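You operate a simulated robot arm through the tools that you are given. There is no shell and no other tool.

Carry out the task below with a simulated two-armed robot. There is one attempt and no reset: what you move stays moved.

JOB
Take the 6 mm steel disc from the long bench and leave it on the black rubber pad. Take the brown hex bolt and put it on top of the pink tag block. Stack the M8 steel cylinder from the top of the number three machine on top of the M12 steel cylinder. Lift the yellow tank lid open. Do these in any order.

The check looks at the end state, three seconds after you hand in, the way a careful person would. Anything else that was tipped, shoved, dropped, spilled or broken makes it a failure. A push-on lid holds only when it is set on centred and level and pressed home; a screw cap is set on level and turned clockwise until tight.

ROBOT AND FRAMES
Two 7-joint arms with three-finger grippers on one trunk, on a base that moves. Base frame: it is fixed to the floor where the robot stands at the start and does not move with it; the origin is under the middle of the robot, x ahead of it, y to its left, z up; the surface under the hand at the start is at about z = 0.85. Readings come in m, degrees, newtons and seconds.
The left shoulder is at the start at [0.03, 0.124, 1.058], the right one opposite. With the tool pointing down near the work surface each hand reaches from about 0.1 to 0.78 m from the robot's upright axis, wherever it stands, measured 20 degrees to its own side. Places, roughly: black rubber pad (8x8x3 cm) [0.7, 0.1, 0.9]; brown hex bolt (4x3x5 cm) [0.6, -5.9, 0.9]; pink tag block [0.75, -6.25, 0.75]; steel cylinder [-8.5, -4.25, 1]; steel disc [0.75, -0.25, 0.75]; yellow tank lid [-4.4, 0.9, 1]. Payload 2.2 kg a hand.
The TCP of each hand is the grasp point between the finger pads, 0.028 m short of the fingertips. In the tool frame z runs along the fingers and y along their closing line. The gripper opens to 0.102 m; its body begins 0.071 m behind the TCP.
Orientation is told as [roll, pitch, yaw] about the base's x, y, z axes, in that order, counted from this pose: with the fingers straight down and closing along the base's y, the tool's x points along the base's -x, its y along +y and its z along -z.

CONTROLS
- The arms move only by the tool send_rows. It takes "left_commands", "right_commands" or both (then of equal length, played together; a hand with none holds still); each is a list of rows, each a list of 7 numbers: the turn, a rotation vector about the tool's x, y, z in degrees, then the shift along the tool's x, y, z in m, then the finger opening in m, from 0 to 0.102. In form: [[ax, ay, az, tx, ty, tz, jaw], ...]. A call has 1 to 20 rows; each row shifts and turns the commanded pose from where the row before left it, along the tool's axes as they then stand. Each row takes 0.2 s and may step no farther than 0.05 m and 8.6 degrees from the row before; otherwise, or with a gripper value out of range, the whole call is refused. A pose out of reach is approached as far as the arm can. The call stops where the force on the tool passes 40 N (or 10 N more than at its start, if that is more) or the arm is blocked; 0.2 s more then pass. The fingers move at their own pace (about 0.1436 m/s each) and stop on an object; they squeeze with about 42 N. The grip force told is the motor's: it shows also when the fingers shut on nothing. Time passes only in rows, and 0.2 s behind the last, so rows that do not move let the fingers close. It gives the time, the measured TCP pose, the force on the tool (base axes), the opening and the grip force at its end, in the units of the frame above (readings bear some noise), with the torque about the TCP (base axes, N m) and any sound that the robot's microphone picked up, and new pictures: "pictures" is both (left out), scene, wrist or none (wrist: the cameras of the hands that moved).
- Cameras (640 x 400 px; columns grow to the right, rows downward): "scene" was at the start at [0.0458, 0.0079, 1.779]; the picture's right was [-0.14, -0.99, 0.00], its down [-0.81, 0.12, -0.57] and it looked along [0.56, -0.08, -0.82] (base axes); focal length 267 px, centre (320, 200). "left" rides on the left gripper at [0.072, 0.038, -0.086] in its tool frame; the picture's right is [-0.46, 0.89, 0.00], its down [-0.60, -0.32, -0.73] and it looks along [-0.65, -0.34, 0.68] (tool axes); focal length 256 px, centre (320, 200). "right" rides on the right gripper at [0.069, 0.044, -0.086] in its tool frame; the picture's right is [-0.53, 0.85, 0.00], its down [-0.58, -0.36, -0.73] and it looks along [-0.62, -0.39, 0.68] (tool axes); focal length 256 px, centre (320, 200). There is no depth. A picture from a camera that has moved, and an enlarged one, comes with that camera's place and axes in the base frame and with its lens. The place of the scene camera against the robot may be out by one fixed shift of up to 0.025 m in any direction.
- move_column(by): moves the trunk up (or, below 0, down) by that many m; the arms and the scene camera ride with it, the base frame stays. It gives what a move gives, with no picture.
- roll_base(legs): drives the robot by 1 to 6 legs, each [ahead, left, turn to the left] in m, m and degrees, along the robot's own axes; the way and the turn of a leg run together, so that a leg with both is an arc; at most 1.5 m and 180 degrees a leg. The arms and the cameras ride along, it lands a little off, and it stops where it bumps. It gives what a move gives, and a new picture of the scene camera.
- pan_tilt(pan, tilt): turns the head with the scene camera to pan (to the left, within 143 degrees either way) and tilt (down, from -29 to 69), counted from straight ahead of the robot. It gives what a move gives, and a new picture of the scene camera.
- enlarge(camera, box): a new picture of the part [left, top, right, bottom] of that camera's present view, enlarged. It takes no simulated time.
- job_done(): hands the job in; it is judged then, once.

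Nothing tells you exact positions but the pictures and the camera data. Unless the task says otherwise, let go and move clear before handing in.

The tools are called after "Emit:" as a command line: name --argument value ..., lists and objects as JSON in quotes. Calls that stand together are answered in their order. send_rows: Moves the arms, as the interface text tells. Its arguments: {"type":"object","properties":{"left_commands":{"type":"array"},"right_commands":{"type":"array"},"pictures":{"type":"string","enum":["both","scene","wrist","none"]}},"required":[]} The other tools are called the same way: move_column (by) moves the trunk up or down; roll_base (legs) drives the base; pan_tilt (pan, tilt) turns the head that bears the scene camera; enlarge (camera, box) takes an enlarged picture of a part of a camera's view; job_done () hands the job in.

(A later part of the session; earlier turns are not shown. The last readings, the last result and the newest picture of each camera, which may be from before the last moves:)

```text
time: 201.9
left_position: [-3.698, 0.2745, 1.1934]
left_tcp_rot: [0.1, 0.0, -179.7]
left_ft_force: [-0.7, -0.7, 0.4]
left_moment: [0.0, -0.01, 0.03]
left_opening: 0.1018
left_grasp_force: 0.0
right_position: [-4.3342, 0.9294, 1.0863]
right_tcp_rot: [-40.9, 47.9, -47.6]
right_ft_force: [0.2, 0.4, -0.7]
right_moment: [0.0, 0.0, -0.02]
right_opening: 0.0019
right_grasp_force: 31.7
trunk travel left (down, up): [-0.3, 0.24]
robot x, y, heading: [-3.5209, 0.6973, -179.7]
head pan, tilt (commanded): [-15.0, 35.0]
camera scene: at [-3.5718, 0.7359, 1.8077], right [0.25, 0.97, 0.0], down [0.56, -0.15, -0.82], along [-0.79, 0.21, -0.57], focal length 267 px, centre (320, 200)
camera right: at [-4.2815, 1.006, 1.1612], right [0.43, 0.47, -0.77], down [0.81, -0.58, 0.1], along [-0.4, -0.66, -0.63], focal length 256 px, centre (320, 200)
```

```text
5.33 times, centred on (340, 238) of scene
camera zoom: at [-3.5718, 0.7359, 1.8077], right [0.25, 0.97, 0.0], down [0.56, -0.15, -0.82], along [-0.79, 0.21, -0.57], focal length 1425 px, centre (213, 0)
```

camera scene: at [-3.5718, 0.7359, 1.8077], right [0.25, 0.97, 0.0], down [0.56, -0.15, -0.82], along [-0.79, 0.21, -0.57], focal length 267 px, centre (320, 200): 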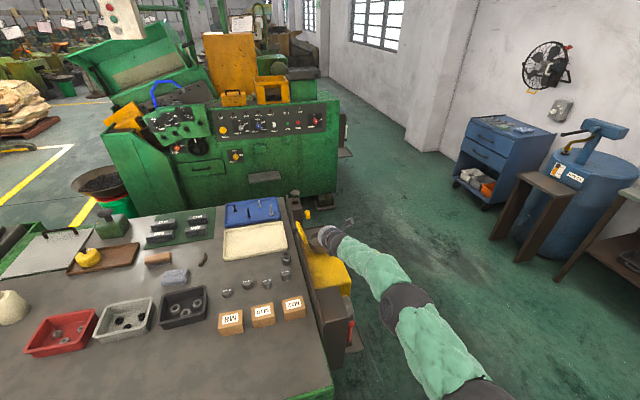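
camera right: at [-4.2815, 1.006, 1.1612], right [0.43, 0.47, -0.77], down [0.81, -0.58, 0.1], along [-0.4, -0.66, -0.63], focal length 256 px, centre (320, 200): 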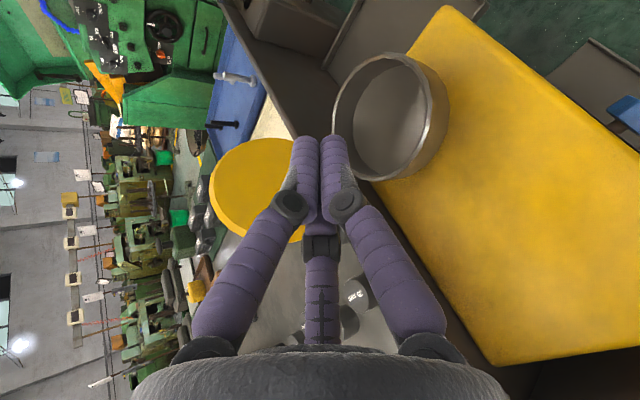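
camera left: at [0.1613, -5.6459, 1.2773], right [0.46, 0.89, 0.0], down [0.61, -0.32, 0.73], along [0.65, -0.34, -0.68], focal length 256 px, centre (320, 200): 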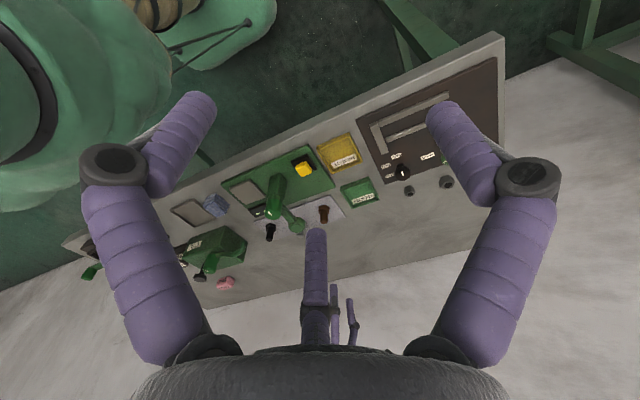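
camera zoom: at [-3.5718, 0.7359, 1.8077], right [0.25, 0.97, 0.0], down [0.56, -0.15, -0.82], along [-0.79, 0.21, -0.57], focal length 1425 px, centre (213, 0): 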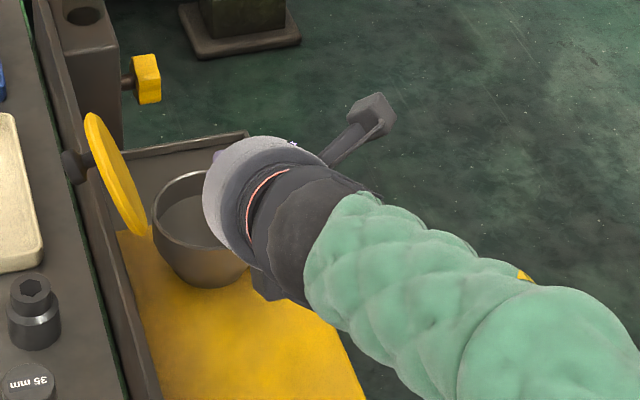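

The lid stays open at about 105–110°. I withdraw the hand up and back, then return it to the normal tool-down pose.

Emit:
send_rows --right_commands '[[0, 0, 0, 0.0246, -0.0148, -0.0167, 0.0], [0, 0, 0, 0.0246, -0.0148, -0.0167, 0.0], [0, 0, 0, 0.0246, -0.0148, -0.0167, 0.0], [0, 0, 0, -0.0179, 0.0092, -0.0343, 0.0], [0, 0, 0, -0.0179, 0.0092, -0.0343, 0.0], [0, 0, 0, -0.0179, 0.0092, -0.0343, 0.0], [0, 0, 0, -0.0179, 0.0092, -0.0343, 0.0], [0, 0, 0, -0.0179, 0.0092, -0.0343, 0.0], [0, 0, 0, -0.0179, 0.0092, -0.0343, 0.0], [0, 0, 0, -0.0179, 0.0092, -0.0343, 0.0], [-3.77, -6.53, 0.24, 0, 0, 0, 0.02], [-3.77, -6.53, 0.24, 0, 0, 0, 0.04], [-3.77, -6.53, 0.24, 0, 0, 0, 0.06], [-3.77, -6.53, 0.24, 0, 0, 0, 0.06], [-3.77, -6.53, 0.24, 0, 0, 0, 0.06], [-3.77, -6.53, 0.24, 0, 0, 0, 0.06], [-3.77, -6.53, 0.24, 0, 0, 0, 0.06], [-3.77, -6.53, 0.24, 0, 0, 0, 0.06], [0, 0, 0, 0, 0, 0, 0.06]]'

Emit:
enlarge --camera "scene" --box '[280, 190, 400, 265]'

```text
time: 205.9
left_position: [-3.6976, 0.2744, 1.1924]
left_tcp_rot: [0.0, 0.1, -179.7]
left_ft_force: [0.0, 0.2, -0.5]
left_moment: [-0.02, 0.02, -0.01]
left_opening: 0.1021
left_grasp_force: 0.1
right_position: [-4.0558, 0.9301, 1.1857]
right_tcp_rot: [-0.9, -1.3, -29.9]
right_ft_force: [0.7, 0.2, -0.1]
right_moment: [0.04, 0.0, 0.04]
right_opening: 0.0599
right_grasp_force: 0.1
trunk travel left (down, up): [-0.3, 0.24]
robot x, y, heading: [-3.5226, 0.6949, -179.7]
head pan, tilt (commanded): [-15.0, 35.0]
camera scene: at [-3.5699, 0.7367, 1.8078], right [0.25, 0.97, 0.0], down [0.55, -0.15, -0.82], along [-0.79, 0.21, -0.57], focal length 267 px, centre (320, 200)
camera right: at [-4.0948, 1.0059, 1.2702], right [0.89, 0.47, 0.0], down [0.31, -0.59, 0.75], along [0.35, -0.66, -0.66], focal length 256 px, centre (320, 200)
```

scene: 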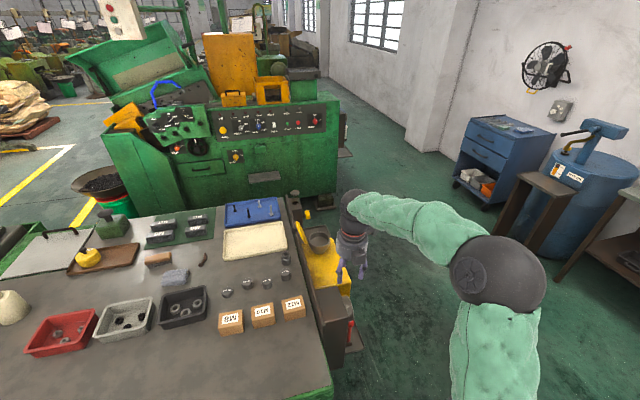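
right: 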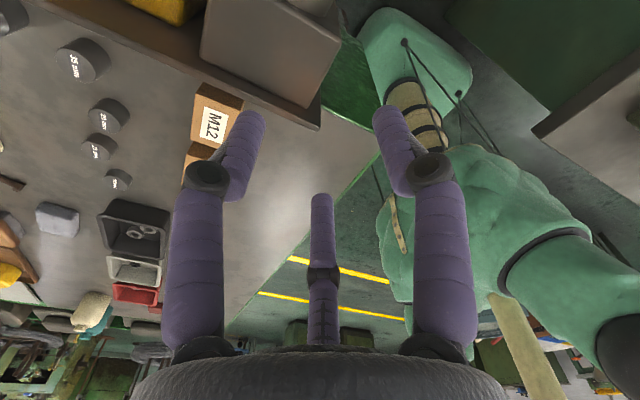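

```text
5.33 times, centred on (340, 228) of scene
camera zoom: at [-3.5699, 0.7367, 1.8078], right [0.25, 0.97, 0.0], down [0.55, -0.15, -0.82], along [-0.79, 0.21, -0.57], focal length 1425 px, centre (213, 53)
```

zoom: 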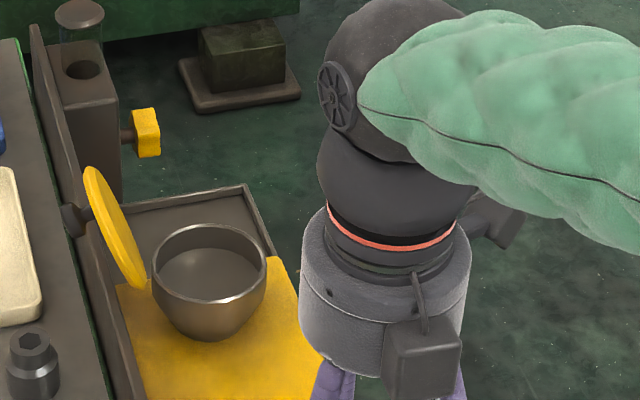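

The lid is visibly open and stays. I unwind the wrist and bring the hand back for travel.

Emit:
send_rows --right_commands '[[0, 0, 8.33, 0, 0, 0, 0.06], [0, 0, 8.33, 0, 0, 0, 0.06], [0, 0, 8.33, 0, 0, 0, 0.06], [0, 0, 8.33, 0, 0, 0, 0.06], [0, 0, 8.33, 0, 0, 0, 0.06], [0, 0, 8.33, 0, 0, 0, 0.06], [0, 0, 8.33, 0, 0, 0, 0.06], [0, 0, 8.33, 0, 0, 0, 0.06], [0, 0, 8.33, 0, 0, 0, 0.06], [0, 0, 8.33, 0, 0, 0, 0.06], [0, 0, 8.33, 0, 0, 0, 0.06], [0, 0, 8.33, 0, 0, 0, 0.06], [0, 0, 8.33, 0, 0, 0, 0.06], [0, 0, 8.33, 0, 0, 0, 0.06], [0, 0, 8.33, 0, 0, 0, 0.06], [0, 0, 8.33, 0, 0, 0, 0.06], [0, 0, 8.33, 0, 0, 0, 0.06], [0, 0, 8.33, 0, 0, 0, 0.06]]' --pictures "none"

Emit:
send_rows --right_commands '[[0, 0, 0, 0.04, 0, 0, 0.06], [0, 0, 0, 0.04, 0, 0, 0.06], [0, 0, 0, 0.04, 0, 0, 0.06], [0, 0, 0, 0.04, 0, 0, 0.06], [0, 0, 0, 0.04, 0, 0, 0.06], [0, 0, 0, 0.04, 0, 0, 0.06], [0, 0, 0, 0, 0, 0, 0.06]]' --pictures "scene"

```text
time: 209.7
left_position: [-3.6958, 0.2749, 1.193]
left_tcp_rot: [-0.1, 0.1, -179.8]
left_ft_force: [0.2, -0.6, -0.4]
left_moment: [-0.01, 0.01, 0.02]
left_opening: 0.102
left_grasp_force: 0.1
right_position: [-4.0547, 0.9307, 1.1854]
right_tcp_rot: [1.3, 0.8, 179.9]
right_ft_force: [-0.5, -0.2, -0.5]
right_moment: [0.0, 0.0, 0.02]
right_opening: 0.0601
right_grasp_force: 0.0
trunk travel left (down, up): [-0.3, 0.24]
robot x, y, heading: [-3.518, 0.696, -179.6]
head pan, tilt (commanded): [-15.0, 35.0]
```

```text
time: 211.3
left_position: [-3.6989, 0.2748, 1.1925]
left_tcp_rot: [0.1, 0.0, -179.7]
left_ft_force: [-0.3, 0.3, -0.3]
left_moment: [0.01, -0.02, -0.03]
left_opening: 0.102
left_grasp_force: 0.0
right_position: [-3.8159, 0.9322, 1.1892]
right_tcp_rot: [1.3, 0.8, -179.9]
right_ft_force: [-0.7, -0.6, -0.1]
right_moment: [-0.02, -0.04, 0.01]
right_opening: 0.0602
right_grasp_force: 0.1
trunk travel left (down, up): [-0.3, 0.24]
robot x, y, heading: [-3.5226, 0.6957, -179.6]
head pan, tilt (commanded): [-15.0, 35.0]
camera scene: at [-3.5729, 0.7366, 1.8077], right [0.25, 0.97, 0.0], down [0.56, -0.15, -0.82], along [-0.79, 0.21, -0.57], focal length 267 px, centre (320, 200)
```

scene: 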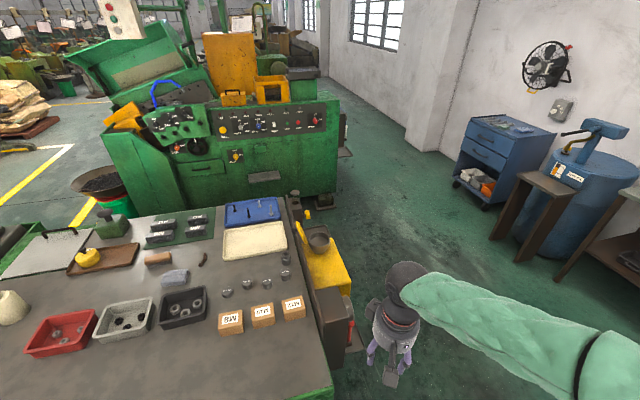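

Lid task done. Now I drive back to the aisle and along it toward the machine row.

Emit:
roll_base --legs '[[-0.1, 0, -0.3], [0, 1.3, 0], [0, 1.15, 0]]'

Emit:
pan_tilt --pan 20 --tilt 15

```text
time: 224.0
left_position: [-3.5803, -2.1659, 1.192]
left_tcp_rot: [0.0, 0.0, -179.7]
left_ft_force: [0.6, -0.3, 0.6]
left_moment: [-0.01, 0.05, -0.02]
left_opening: 0.1023
left_grasp_force: 0.0
right_position: [-3.698, -1.5098, 1.1887]
right_tcp_rot: [1.5, 0.8, -179.9]
right_ft_force: [-0.1, -0.7, -0.6]
right_moment: [-0.02, 0.02, -0.01]
right_opening: 0.0601
right_grasp_force: 0.1
trunk travel left (down, up): [-0.3, 0.24]
robot x, y, heading: [-3.405, -1.7436, -179.5]
head pan, tilt (commanded): [-15.0, 35.0]
camera scene: at [-3.4547, -1.7045, 1.8078], right [0.25, 0.97, 0.0], down [0.55, -0.15, -0.82], along [-0.79, 0.21, -0.57], focal length 267 px, centre (320, 200)
```

scene: 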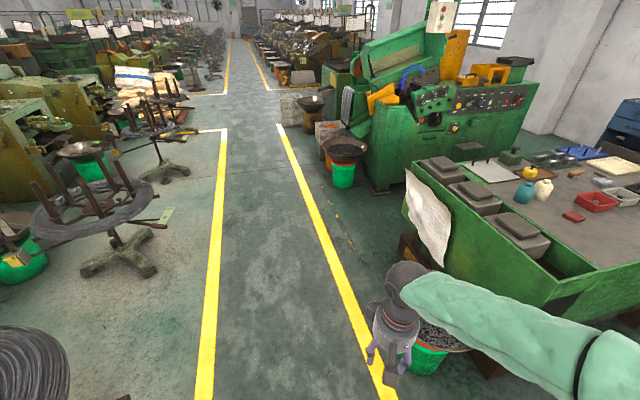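

```text
time: 225.0
left_position: [-3.5827, -2.1654, 1.192]
left_tcp_rot: [0.0, 0.0, -179.7]
left_ft_force: [-0.6, -0.2, -0.5]
left_moment: [0.02, 0.02, 0.01]
left_opening: 0.102
left_grasp_force: 0.2
right_position: [-3.698, -1.5092, 1.1892]
right_tcp_rot: [1.4, 0.8, -179.9]
right_ft_force: [0.7, 0.4, -1.0]
right_moment: [-0.03, 0.0, -0.02]
right_opening: 0.06
right_grasp_force: 0.0
trunk travel left (down, up): [-0.3, 0.24]
robot x, y, heading: [-3.4058, -1.742, -179.9]
head pan, tilt (commanded): [20.0, 15.0]
camera scene: at [-3.4572, -1.7587, 1.8397], right [-0.35, 0.94, 0.0], down [0.24, 0.09, -0.97], along [-0.91, -0.33, -0.26], focal length 267 px, centre (320, 200)
```

scene: 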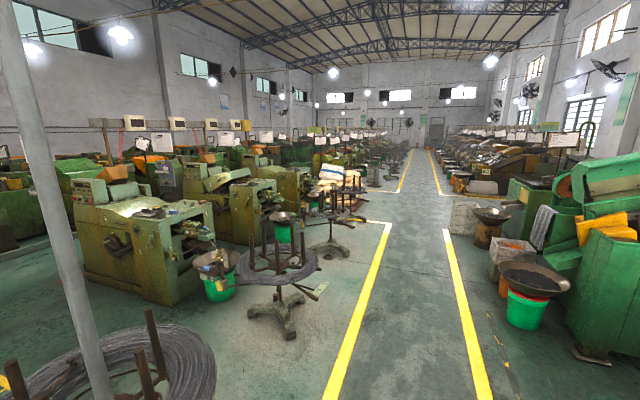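

Emit:
enlarge --camera "scene" --box '[180, 110, 340, 210]'

Emit:
enlarge --camera "scene" --box '[240, 130, 340, 192]'

```text
4.00 times, centred on (260, 160) of scene
camera zoom: at [-3.4572, -1.7587, 1.8397], right [-0.35, 0.94, 0.0], down [0.24, 0.09, -0.97], along [-0.91, -0.33, -0.26], focal length 1069 px, centre (560, 360)
```

zoom: 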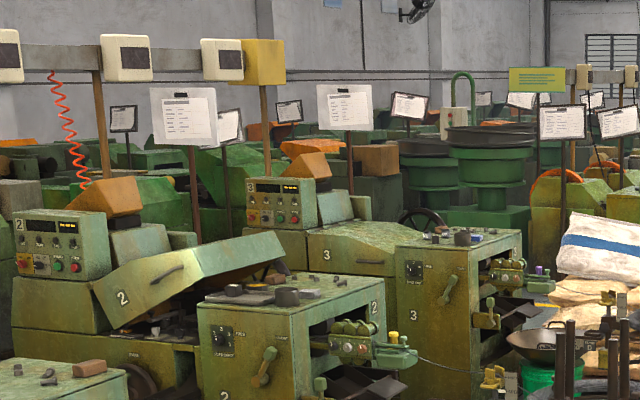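

```text
6.40 times, centred on (290, 161) of scene
camera zoom: at [-3.4572, -1.7587, 1.8397], right [-0.35, 0.94, 0.0], down [0.24, 0.09, -0.97], along [-0.91, -0.33, -0.26], focal length 1710 px, centre (512, 450)
```

zoom: 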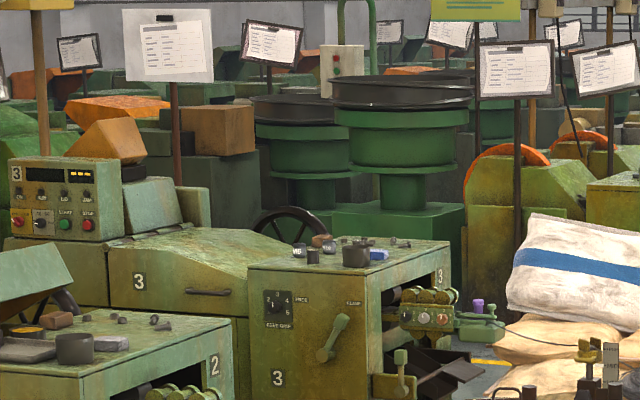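

Machine number three is visible with small items on its top, near [-8.5, -4.15, 1.0]. I drive along the aisle toward it.

Emit:
roll_base --legs '[[1.5, 0, 0], [1.5, 0, 0], [1.3, 0, 0]]'

Emit:
pan_tilt --pan 75 --tilt 25

```text
time: 245.5
left_position: [-7.8727, -2.1223, 1.1929]
left_tcp_rot: [0.0, 0.0, 179.5]
left_ft_force: [-0.1, 0.3, -0.8]
left_moment: [-0.01, -0.04, 0.0]
left_opening: 0.102
left_grasp_force: 0.1
right_position: [-7.9811, -1.4643, 1.1891]
right_tcp_rot: [1.4, 0.8, 179.3]
right_ft_force: [0.5, 0.5, -0.1]
right_moment: [-0.02, -0.01, 0.01]
right_opening: 0.06
right_grasp_force: 0.0
trunk travel left (down, up): [-0.3, 0.24]
robot x, y, heading: [-7.6924, -1.7027, 179.6]
head pan, tilt (commanded): [20.0, 15.0]
camera scene: at [-7.7432, -1.7163, 1.8397], right [-0.33, 0.94, 0.0], down [0.24, 0.09, -0.97], along [-0.91, -0.32, -0.26], focal length 267 px, centre (320, 200)
```

scene: 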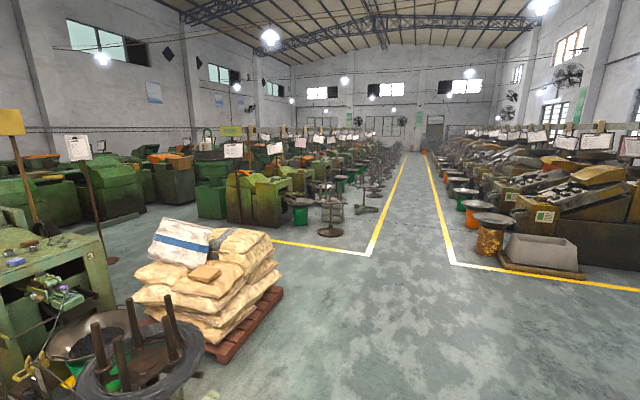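

```text
time: 246.7
left_position: [-7.8726, -2.1208, 1.1917]
left_tcp_rot: [0.0, 0.0, 179.5]
left_ft_force: [0.8, 0.8, -0.5]
left_moment: [0.0, -0.04, 0.03]
left_opening: 0.1021
left_grasp_force: 0.2
right_position: [-7.9811, -1.4632, 1.1891]
right_tcp_rot: [1.4, 0.8, 179.3]
right_ft_force: [0.3, -0.9, -1.2]
right_moment: [0.01, 0.02, 0.06]
right_opening: 0.0602
right_grasp_force: 0.1
trunk travel left (down, up): [-0.3, 0.24]
robot x, y, heading: [-7.6906, -1.7041, 179.7]
head pan, tilt (commanded): [75.0, 25.0]
camera scene: at [-7.6794, -1.7739, 1.8235], right [-0.96, 0.27, 0.0], down [0.11, 0.41, -0.91], along [-0.24, -0.87, -0.42], focal length 267 px, centre (320, 200)
```

scene: 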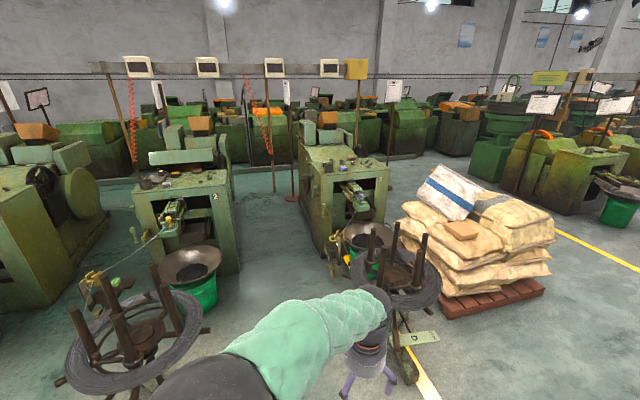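

Emit:
enlarge --camera "scene" --box '[290, 130, 410, 205]'

Emit:
enlarge --camera "scene" --box '[280, 190, 460, 302]'

```text
5.33 times, centred on (350, 168) of scene
camera zoom: at [-7.6794, -1.7739, 1.8235], right [-0.96, 0.27, 0.0], down [0.11, 0.41, -0.91], along [-0.24, -0.87, -0.42], focal length 1425 px, centre (160, 373)
```

zoom: 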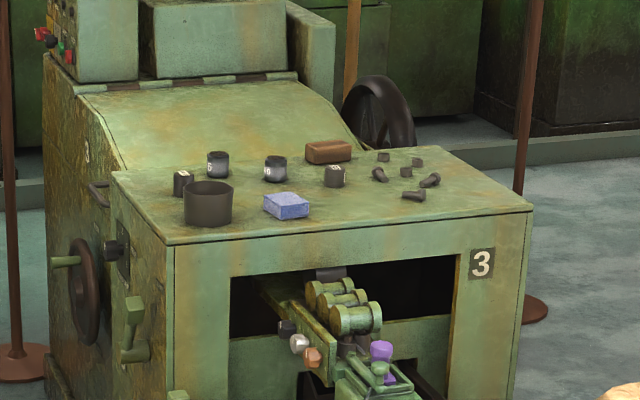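

```text
3.56 times, centred on (370, 246) of scene
camera zoom: at [-7.6794, -1.7739, 1.8235], right [-0.96, 0.27, 0.0], down [0.11, 0.41, -0.91], along [-0.24, -0.87, -0.42], focal length 950 px, centre (142, 36)
```

zoom: 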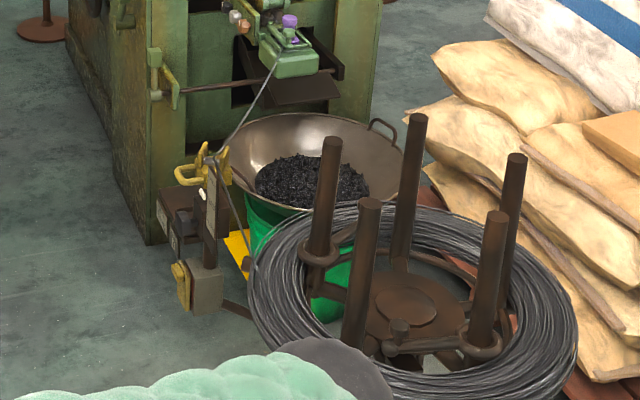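

Four small steel cylinders stand on machine three's top. I turn to face the machines (-y) and come nearer in line with the gap between machines 2 and 3 to read the labels.

Emit:
roll_base --legs '[[0, 0, 90], [0.5, -0.15, 0]]'

Emit:
pan_tilt --pan -20 --tilt 25

Emit:
enlarge --camera "scene" --box '[280, 130, 400, 205]'

```text
time: 253.6
left_position: [-7.4284, -2.3869, 1.1928]
left_tcp_rot: [0.0, 0.0, -90.8]
left_ft_force: [-0.1, -0.9, 0.5]
left_moment: [0.01, -0.02, 0.01]
left_opening: 0.1019
left_grasp_force: 0.1
right_position: [-8.0862, -2.4918, 1.1892]
right_tcp_rot: [1.4, 0.8, -91.1]
right_ft_force: [0.1, -0.4, -0.9]
right_moment: [0.05, 0.01, -0.01]
right_opening: 0.06
right_grasp_force: 0.0
trunk travel left (down, up): [-0.3, 0.24]
robot x, y, heading: [-7.8478, -2.2036, -91.0]
head pan, tilt (commanded): [75.0, 25.0]
camera scene: at [-7.752, -2.1796, 1.8235], right [-0.27, -0.96, 0.0], down [-0.41, 0.12, -0.91], along [0.87, -0.25, -0.42], focal length 267 px, centre (320, 200)
```

scene: 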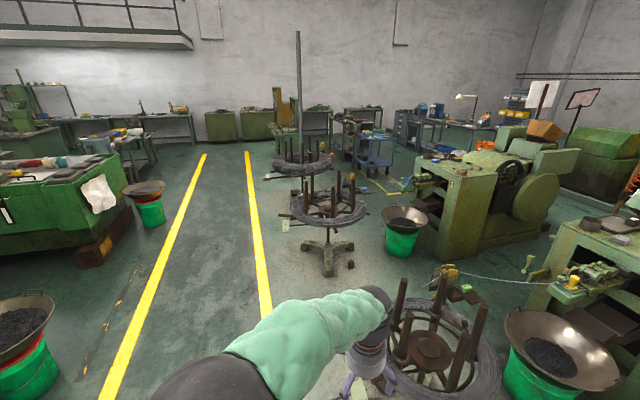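

```text
time: 255.3
left_position: [-7.4275, -2.3867, 1.1931]
left_tcp_rot: [-0.1, 0.0, -90.8]
left_ft_force: [-0.6, -0.1, 0.6]
left_moment: [-0.03, -0.01, 0.04]
left_opening: 0.102
left_grasp_force: 0.1
right_position: [-8.0869, -2.4921, 1.1894]
right_tcp_rot: [1.4, 0.7, -91.0]
right_ft_force: [0.5, 0.4, 1.0]
right_moment: [0.02, 0.01, 0.03]
right_opening: 0.0602
right_grasp_force: 0.1
trunk travel left (down, up): [-0.3, 0.24]
robot x, y, heading: [-7.847, -2.1991, -90.9]
head pan, tilt (commanded): [-20.0, 25.0]
camera scene: at [-7.873, -2.2398, 1.8235], right [-0.94, 0.35, 0.0], down [0.15, 0.4, -0.91], along [-0.32, -0.85, -0.42], focal length 267 px, centre (320, 200)
```

scene: 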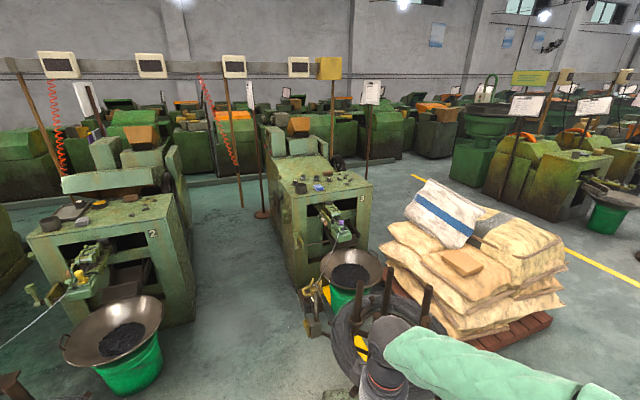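

```text
5.33 times, centred on (340, 168) of scene
camera zoom: at [-7.873, -2.2398, 1.8235], right [-0.94, 0.35, 0.0], down [0.15, 0.4, -0.91], along [-0.32, -0.85, -0.42], focal length 1425 px, centre (213, 373)
```

zoom: 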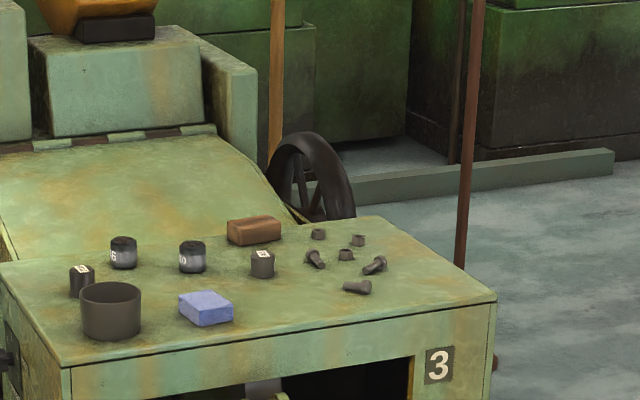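

Emit:
enlarge --camera "scene" --box '[285, 168, 345, 206]'

Emit:
enlarge --camera "scene" --box '[180, 130, 360, 340]'

```text
10.53 times, centred on (315, 187) of scene
camera zoom: at [-7.873, -2.2398, 1.8235], right [-0.94, 0.35, 0.0], down [0.15, 0.4, -0.91], along [-0.32, -0.85, -0.42], focal length 2813 px, centre (373, 337)
```

zoom: 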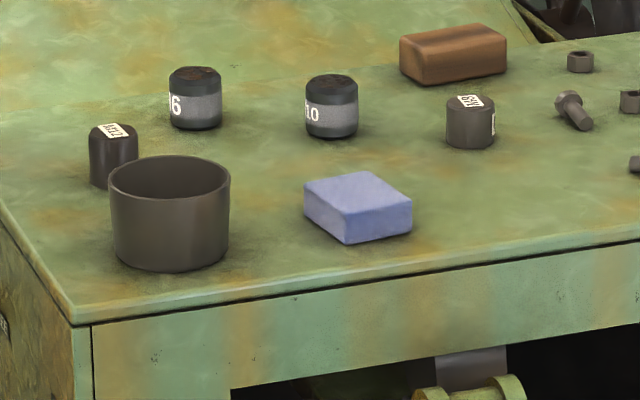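

```text
1.90 times, centred on (270, 235) of scene
camera zoom: at [-7.873, -2.2398, 1.8235], right [-0.94, 0.35, 0.0], down [0.15, 0.4, -0.91], along [-0.32, -0.85, -0.42], focal length 509 px, centre (415, 133)
```

zoom: 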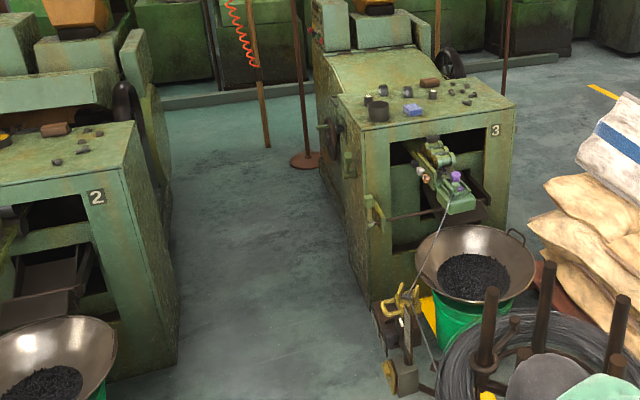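

The labels read (upside-down) M12 near the cup, M6, M10 and M8 by the brown block. M12 is about [-8.44, -4.36] and M8 about [-8.73, -4.29]. I raise the trunk, tuck the left arm, and approach the gap between machines 2 and 3.

Emit:
move_column --by 0.2

Emit:
send_rows --left_commands '[[0, 0, 0, 0, -0.04, 0, 0.06], [0, 0, 0, 0, -0.04, 0, 0.06], [0, 0, 0, 0, -0.04, 0, 0.06], [0, 0, 0, 0, -0.04, 0, 0.06], [0, 0, 0, 0, -0.04, 0, 0.06], [0, 0, 0, 0, 0, 0, 0.06]]' --pictures "none"

Emit:
roll_base --legs '[[0.9, 0, 1.0]]'

Emit:
pan_tilt --pan -15 --tilt 45

```text
time: 257.5
left_position: [-7.4283, -2.387, 1.3924]
left_tcp_rot: [0.0, 0.0, -90.8]
left_ft_force: [-1.1, 0.8, -0.8]
left_moment: [0.02, 0.02, 0.0]
left_opening: 0.102
left_grasp_force: 0.1
right_position: [-8.0861, -2.4922, 1.3894]
right_tcp_rot: [1.4, 0.8, -91.1]
right_ft_force: [0.4, 0.1, -0.2]
right_moment: [0.04, 0.0, 0.03]
right_opening: 0.06
right_grasp_force: 0.0
trunk travel left (down, up): [-0.5, 0.04]
robot x, y, heading: [-7.8458, -2.2, -90.7]
head pan, tilt (commanded): [-20.0, 25.0]
```

```text
time: 258.9
left_position: [-7.6279, -2.3828, 1.392]
left_tcp_rot: [0.0, 0.1, -90.6]
left_ft_force: [-0.1, 0.2, 0.1]
left_moment: [-0.03, 0.01, 0.0]
left_opening: 0.0601
left_grasp_force: 0.0
right_position: [-8.0869, -2.4904, 1.3896]
right_tcp_rot: [1.4, 0.7, -91.0]
right_ft_force: [-0.2, 0.4, -0.3]
right_moment: [-0.02, -0.02, 0.0]
right_opening: 0.0601
right_grasp_force: 0.1
trunk travel left (down, up): [-0.5, 0.04]
robot x, y, heading: [-7.8463, -2.2005, -91.1]
head pan, tilt (commanded): [-20.0, 25.0]
```

```text
time: 263.6
left_position: [-7.6308, -3.2706, 1.393]
left_tcp_rot: [-0.1, -0.1, -89.9]
left_ft_force: [-0.5, 0.6, 0.2]
left_moment: [0.03, 0.0, 0.01]
left_opening: 0.0599
left_grasp_force: 0.1
right_position: [-8.0881, -3.3865, 1.3896]
right_tcp_rot: [1.4, 0.8, -90.1]
right_ft_force: [0.0, -0.6, -0.3]
right_moment: [0.0, 0.01, -0.01]
right_opening: 0.0597
right_grasp_force: 0.0
trunk travel left (down, up): [-0.5, 0.04]
robot x, y, heading: [-7.852, -3.0917, -90.0]
head pan, tilt (commanded): [-20.0, 25.0]
camera scene: at [-7.8778, -3.1306, 2.0235], right [-0.94, 0.34, 0.0], down [0.14, 0.4, -0.91], along [-0.31, -0.85, -0.42], focal length 267 px, centre (320, 200)
```

scene: 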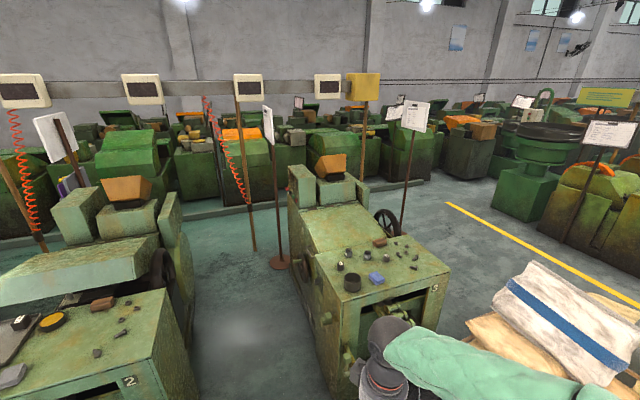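

```text
time: 264.4
left_position: [-7.6316, -3.2705, 1.3927]
left_tcp_rot: [0.0, 0.0, -89.8]
left_ft_force: [0.7, -1.3, -0.2]
left_moment: [0.0, 0.03, 0.0]
left_opening: 0.0601
left_grasp_force: 0.1
right_position: [-8.087, -3.3855, 1.3899]
right_tcp_rot: [1.4, 0.7, -90.0]
right_ft_force: [1.2, -0.1, 0.5]
right_moment: [-0.02, -0.01, 0.03]
right_opening: 0.06
right_grasp_force: 0.1
trunk travel left (down, up): [-0.5, 0.04]
robot x, y, heading: [-7.851, -3.0939, -90.0]
head pan, tilt (commanded): [-15.0, 45.0]
camera scene: at [-7.8674, -3.1223, 1.993], right [-0.97, 0.26, 0.0], down [0.18, 0.68, -0.71], along [-0.18, -0.68, -0.71], focal length 267 px, centre (320, 200)
```

scene: 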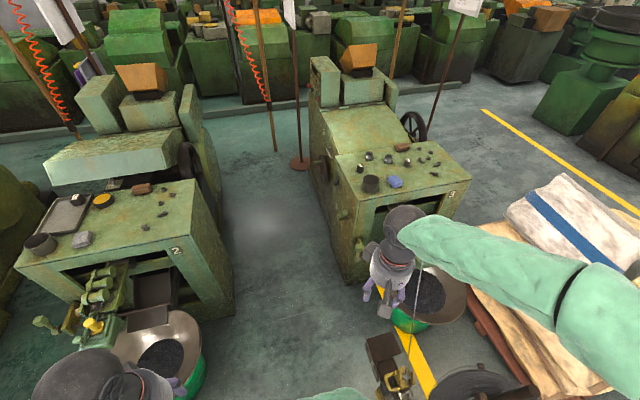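

Emit:
enlarge --camera "scene" --box '[300, 120, 480, 232]'

Emit:
enlarge --camera "scene" --box '[180, 90, 400, 340]'

```text
3.56 times, centred on (390, 176) of scene
camera zoom: at [-7.8674, -3.1223, 1.993], right [-0.97, 0.26, 0.0], down [0.18, 0.68, -0.71], along [-0.18, -0.68, -0.71], focal length 950 px, centre (71, 285)
```

zoom: 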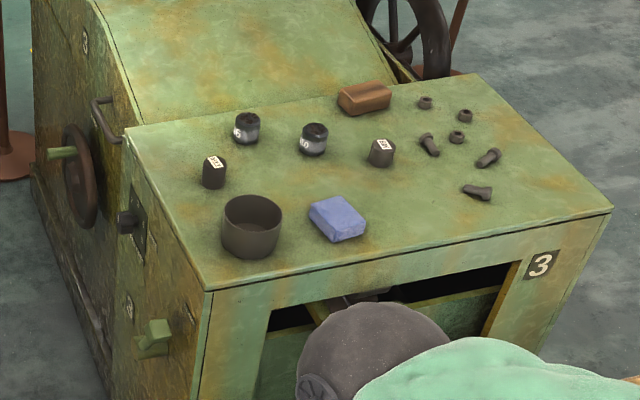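

```text
1.60 times, centred on (290, 215) of scene
camera zoom: at [-7.8674, -3.1223, 1.993], right [-0.97, 0.26, 0.0], down [0.18, 0.68, -0.71], along [-0.18, -0.68, -0.71], focal length 428 px, centre (368, 176)
```

zoom: 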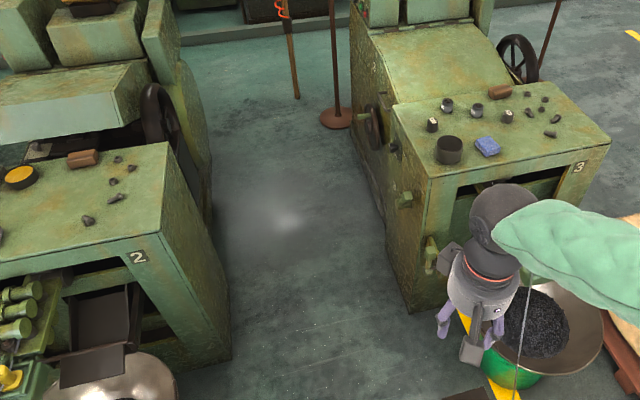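

M12 is near [-8.40, -4.22], M8 near [-8.70, -4.21], and the machine top is at z≈1.0. The gap (x from -7.49 to about -8.3) is wide enough, so I ease in.

Emit:
roll_base --legs '[[0.55, -0.02, 0]]'

Emit:
pan_tilt --pan 0 --tilt 60

```text
time: 267.6
left_position: [-7.6504, -3.8185, 1.3915]
left_tcp_rot: [0.0, 0.0, -90.0]
left_ft_force: [0.2, 0.7, 0.3]
left_moment: [-0.02, 0.01, -0.04]
left_opening: 0.0601
left_grasp_force: 0.0
right_position: [-8.1082, -3.9322, 1.3896]
right_tcp_rot: [1.4, 0.6, -90.2]
right_ft_force: [0.2, 0.6, -0.3]
right_moment: [0.0, 0.06, 0.0]
right_opening: 0.0604
right_grasp_force: 0.1
trunk travel left (down, up): [-0.5, 0.04]
robot x, y, heading: [-7.8726, -3.6432, -90.1]
head pan, tilt (commanded): [-15.0, 45.0]
camera scene: at [-7.8869, -3.6692, 1.9929], right [-0.97, 0.26, 0.0], down [0.18, 0.68, -0.71], along [-0.18, -0.68, -0.71], focal length 267 px, centre (320, 200)
```

scene: 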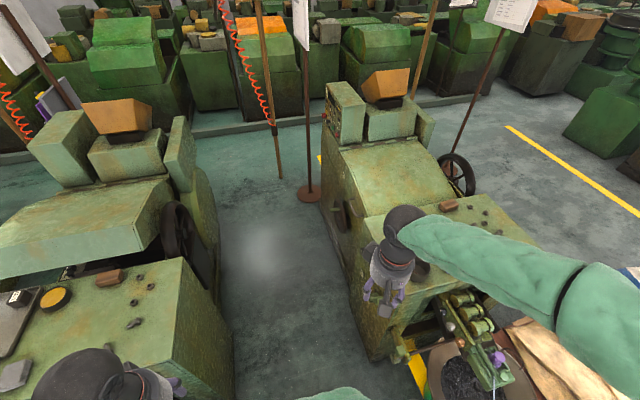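

```text
time: 268.3
left_position: [-7.6509, -3.8178, 1.3924]
left_tcp_rot: [0.0, 0.0, -90.0]
left_ft_force: [0.4, -0.1, 0.6]
left_moment: [0.0, 0.03, -0.03]
left_opening: 0.0599
left_grasp_force: 0.0
right_position: [-8.108, -3.9317, 1.389]
right_tcp_rot: [1.4, 0.8, -90.2]
right_ft_force: [0.6, 0.0, 0.4]
right_moment: [0.01, 0.02, 0.01]
right_opening: 0.06
right_grasp_force: 0.0
trunk travel left (down, up): [-0.5, 0.04]
robot x, y, heading: [-7.8653, -3.6377, -90.1]
head pan, tilt (commanded): [0.0, 60.0]
camera scene: at [-7.866, -3.6576, 1.9735], right [-1.0, 0.0, 0.0], down [0.0, 0.87, -0.5], along [0.0, -0.5, -0.87], focal length 267 px, centre (320, 200)
```

scene: 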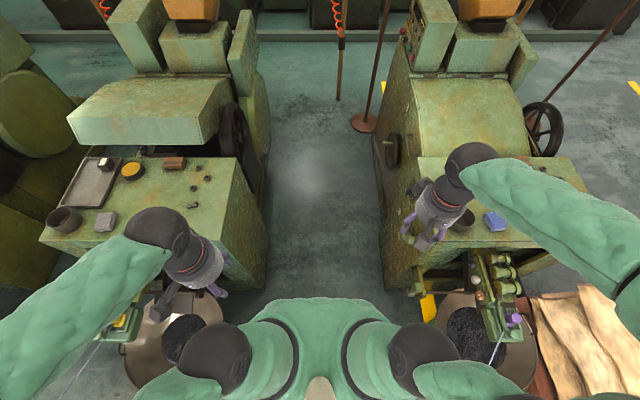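

The gap centre is at x≈-7.92. I ease in to about y=-4.1 with the machine three top on my right.

Emit:
roll_base --legs '[[0.2, -0.05, 0.1], [0.25, 0, 0]]'

Emit:
pan_tilt --pan -60 --tilt 50

Emit:
enlarge --camera "right" --box '[0, 0, 640, 400]'

```text
time: 271.4
left_position: [-7.6984, -4.2643, 1.3938]
left_tcp_rot: [0.0, -0.1, -90.0]
left_ft_force: [0.2, 0.5, -0.4]
left_moment: [-0.01, 0.03, 0.02]
left_opening: 0.0598
left_grasp_force: 0.1
right_position: [-8.1568, -4.3794, 1.3895]
right_tcp_rot: [1.3, 0.7, -90.1]
right_ft_force: [0.2, -0.6, 0.0]
right_moment: [0.02, 0.0, -0.01]
right_opening: 0.0599
right_grasp_force: 0.1
trunk travel left (down, up): [-0.5, 0.04]
robot x, y, heading: [-7.9181, -4.0853, -90.0]
head pan, tilt (commanded): [0.0, 60.0]
camera scene: at [-7.9151, -4.1039, 1.9735], right [-1.0, 0.0, 0.0], down [0.0, 0.87, -0.5], along [0.0, -0.5, -0.87], focal length 267 px, centre (320, 200)
```

scene: 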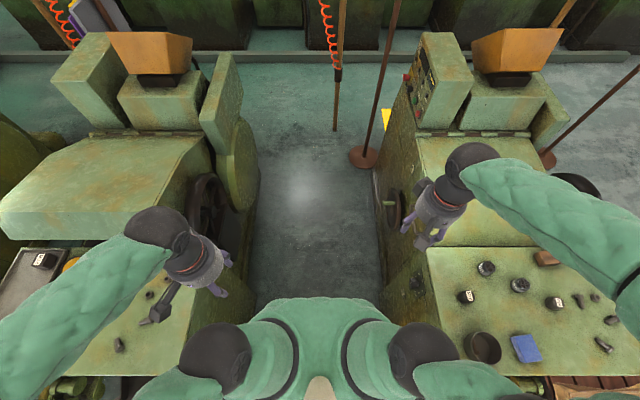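

```text
time: 272.7
left_position: [-7.6988, -4.2652, 1.3916]
left_tcp_rot: [0.0, 0.0, -90.0]
left_ft_force: [0.9, 0.0, -0.8]
left_moment: [0.03, 0.02, 0.05]
left_opening: 0.0597
left_grasp_force: 0.0
right_position: [-8.1577, -4.3795, 1.3899]
right_tcp_rot: [1.5, 0.7, -90.2]
right_ft_force: [0.1, -0.2, -0.1]
right_moment: [-0.01, 0.03, -0.01]
right_opening: 0.0599
right_grasp_force: 0.1
trunk travel left (down, up): [-0.5, 0.04]
robot x, y, heading: [-7.9214, -4.0875, -90.0]
head pan, tilt (commanded): [-60.0, 50.0]
camera scene: at [-7.9818, -4.0767, 1.986], right [-0.5, 0.87, 0.0], down [0.66, 0.38, -0.64], along [-0.56, -0.32, -0.77], focal length 267 px, centre (320, 200)
```

scene: 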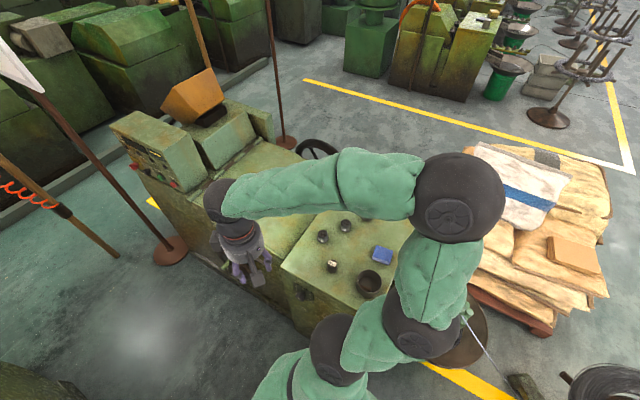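

```text
1.00 times, centred on (320, 200) of right (not enlarged: the box is as wide or as high as the picture)
camera zoom: at [-8.1158, -4.3109, 1.4774], right [0.84, -0.54, 0.01], down [-0.38, -0.58, 0.71], along [-0.38, -0.61, -0.7], focal length 256 px, centre (320, 200)
```

zoom: 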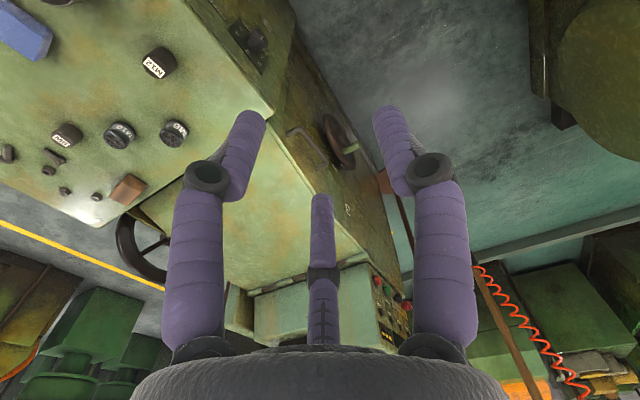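

I'm in position with the machine top to my right. I level the right hand and move it over toward the M8 cylinder at a safe height.

Emit:
send_rows --right_commands '[[1.4, -0.7, 0, 0.01, -0.02, 0, 0.07], [0, 0, 0, 0.01, -0.042, 0.01, 0.07], [0, 0, 0, 0.01, -0.042, 0.01, 0.07], [0, 0, 0, 0.01, -0.042, 0.01, 0.07], [0, 0, 0, 0.01, -0.042, 0.01, 0.07], [0, 0, 0, 0.01, -0.042, 0.01, 0.07], [0, 0, 0, 0.01, -0.042, 0.01, 0.07], [0, 0, 0, 0.01, -0.042, 0.01, 0.07], [0, 0, 0, 0.01, -0.042, 0.01, 0.07], [0, 0, 0, 0.01, -0.042, 0.01, 0.07], [0, 0, 0, 0.01, -0.042, 0.01, 0.07], [0, 0, 0, 0.01, -0.042, 0.01, 0.07], [0, 0, 0, 0.0, -0.03, 0.01, 0.07], [0, 0, 0, 0, 0, 0, 0.07], [0, 0, 0, 0, 0, 0, 0.07]]'

```text
time: 275.9
left_position: [-7.7007, -4.2648, 1.3922]
left_tcp_rot: [-0.1, 0.1, -90.0]
left_ft_force: [-0.1, 0.4, -0.4]
left_moment: [-0.01, 0.02, 0.0]
left_opening: 0.0598
left_grasp_force: 0.0
right_position: [-8.6695, -4.2596, 1.27]
right_tcp_rot: [0.0, 0.0, -90.2]
right_ft_force: [-1.0, -0.5, 0.5]
right_moment: [0.01, 0.02, 0.0]
right_opening: 0.0697
right_grasp_force: 0.0
trunk travel left (down, up): [-0.5, 0.04]
robot x, y, heading: [-7.92, -4.088, -89.9]
head pan, tilt (commanded): [-60.0, 50.0]
camera scene: at [-7.9825, -4.0765, 1.986], right [-0.5, 0.87, 0.0], down [0.66, 0.38, -0.64], along [-0.56, -0.32, -0.77], focal length 267 px, centre (320, 200)
camera right: at [-8.6257, -4.188, 1.3552], right [0.84, -0.54, 0.0], down [-0.37, -0.58, 0.73], along [-0.39, -0.62, -0.68], focal length 256 px, centre (320, 200)
```

scene: 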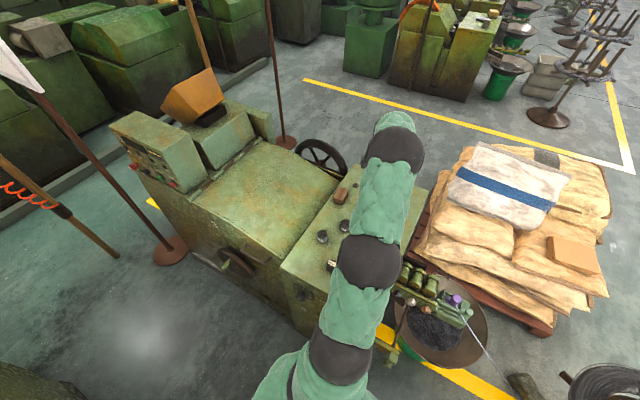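
right: 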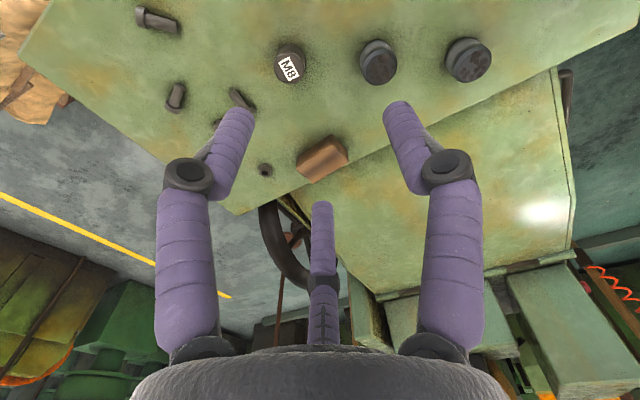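

Emit:
enlarge --camera "right" --box '[200, 0, 440, 150]'

```text
2.67 times, centred on (320, 75) of right
camera zoom: at [-8.6257, -4.188, 1.3552], right [0.84, -0.54, 0.0], down [-0.37, -0.58, 0.73], along [-0.39, -0.62, -0.68], focal length 683 px, centre (320, 533)
```

zoom: 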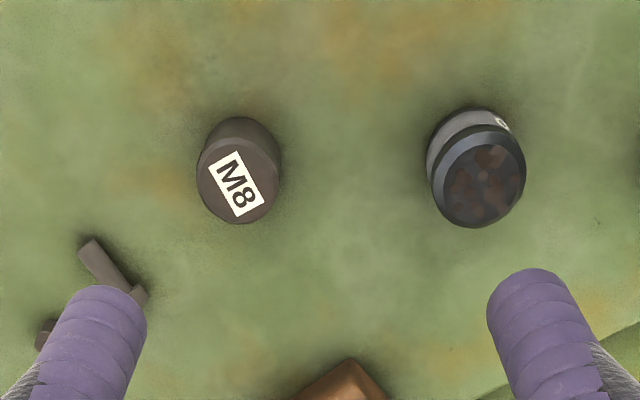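

M8 is seen at about [-8.715, -4.265]. I centre over it and descend partway.

Emit:
send_rows --right_commands '[[0, 0, 0, -0.0027, -0.0228, 0.02, 0.07], [0, 0, 0, -0.0027, -0.0228, 0.02, 0.07], [0, 0, 0, 0, 0, 0.03, 0.07], [0, 0, 0, 0, 0, 0.03, 0.07], [0, 0, 0, 0, 0, 0.02, 0.07], [0, 0, 0, 0, 0, 0, 0.07], [0, 0, 0, 0, 0, 0, 0.07]]'

Emit:
enlarge --camera "right" --box '[200, 0, 440, 150]'

```text
time: 277.5
left_position: [-7.7008, -4.2649, 1.3926]
left_tcp_rot: [0.0, 0.0, -89.9]
left_ft_force: [-0.4, 0.0, 0.5]
left_moment: [-0.01, -0.02, -0.03]
left_opening: 0.0599
left_grasp_force: 0.0
right_position: [-8.7144, -4.2633, 1.1471]
right_tcp_rot: [0.0, 0.0, -90.2]
right_ft_force: [0.2, 0.0, 0.6]
right_moment: [-0.01, 0.0, 0.0]
right_opening: 0.0701
right_grasp_force: 0.1
trunk travel left (down, up): [-0.5, 0.04]
robot x, y, heading: [-7.9212, -4.0866, -89.9]
head pan, tilt (commanded): [-60.0, 50.0]
camera scene: at [-7.9828, -4.0766, 1.986], right [-0.5, 0.87, 0.0], down [0.66, 0.38, -0.64], along [-0.56, -0.32, -0.77], focal length 267 px, centre (320, 200)
camera right: at [-8.6715, -4.1933, 1.2339], right [0.84, -0.54, 0.0], down [-0.37, -0.58, 0.73], along [-0.39, -0.62, -0.68], focal length 256 px, centre (320, 200)
```

scene: 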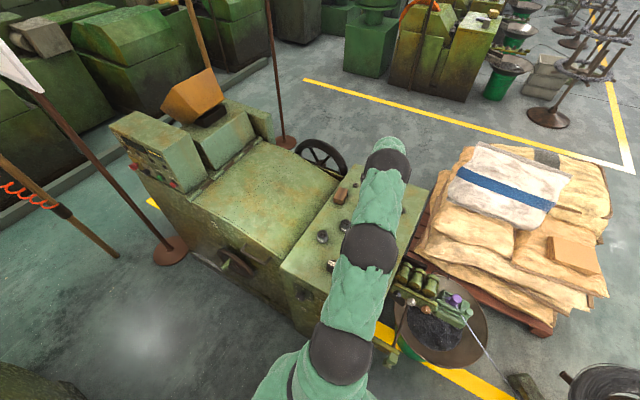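
right: 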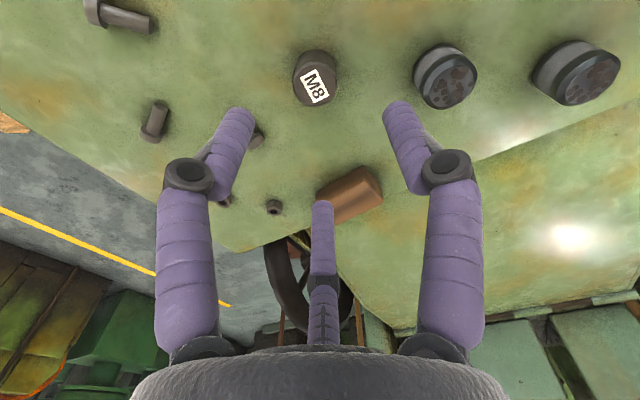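

```text
2.67 times, centred on (320, 75) of right
camera zoom: at [-8.6715, -4.1933, 1.2339], right [0.84, -0.54, 0.0], down [-0.37, -0.58, 0.73], along [-0.39, -0.62, -0.68], focal length 683 px, centre (320, 533)
```

zoom: 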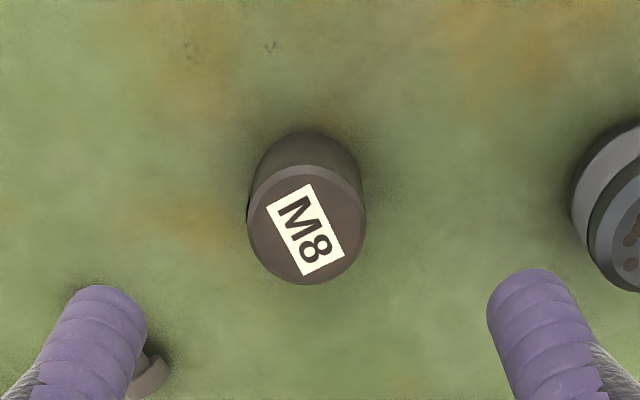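

Triangulating gives M8 at [-8.728, -4.276] with its top at z≈0.994 (machine top ≈0.96). I shift and descend further, then check.

Emit:
send_rows --right_commands '[[0, 0, 0, -0.0127, -0.0136, 0.02, 0.07], [0, 0, 0, 0, 0, 0.03, 0.07], [0, 0, 0, 0, 0, 0.03, 0.07], [0, 0, 0, 0, 0, 0.01, 0.07], [0, 0, 0, 0, 0, 0, 0.07], [0, 0, 0, 0, 0, 0, 0.07]]' --pictures "wrist"

Emit:
enlarge --camera "right" --box '[200, 50, 440, 200]'

```text
time: 278.9
left_position: [-7.6997, -4.2647, 1.3922]
left_tcp_rot: [0.0, 0.0, -90.0]
left_ft_force: [0.6, -0.7, -1.2]
left_moment: [0.01, 0.0, 0.01]
left_opening: 0.06
left_grasp_force: 0.0
right_position: [-8.7285, -4.2763, 1.0587]
right_tcp_rot: [0.0, 0.0, -90.2]
right_ft_force: [0.2, -0.4, 0.0]
right_moment: [0.01, 0.0, 0.01]
right_opening: 0.0701
right_grasp_force: 0.1
trunk travel left (down, up): [-0.5, 0.04]
robot x, y, heading: [-7.9209, -4.0861, -89.9]
head pan, tilt (commanded): [-60.0, 50.0]
camera right: at [-8.6847, -4.2061, 1.1441], right [0.84, -0.54, 0.0], down [-0.37, -0.58, 0.73], along [-0.39, -0.62, -0.68], focal length 256 px, centre (320, 200)
```

right: 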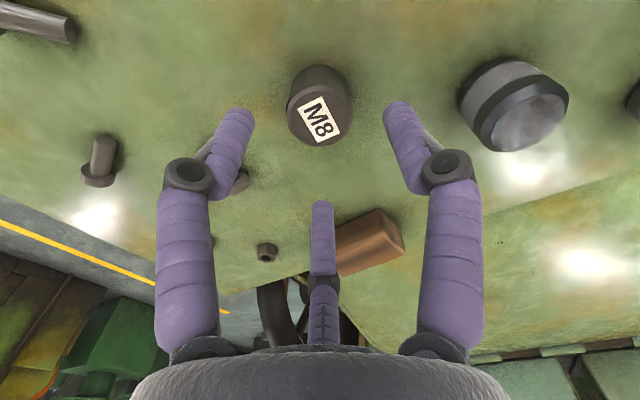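

```text
2.67 times, centred on (320, 125) of right
camera zoom: at [-8.6847, -4.2061, 1.1441], right [0.84, -0.54, 0.0], down [-0.37, -0.58, 0.73], along [-0.39, -0.62, -0.68], focal length 683 px, centre (320, 400)
```

zoom: 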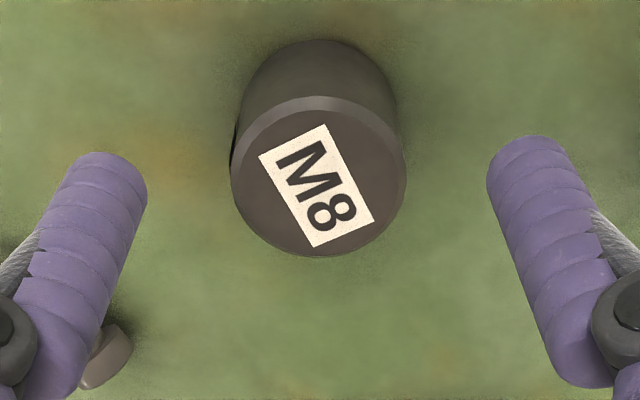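

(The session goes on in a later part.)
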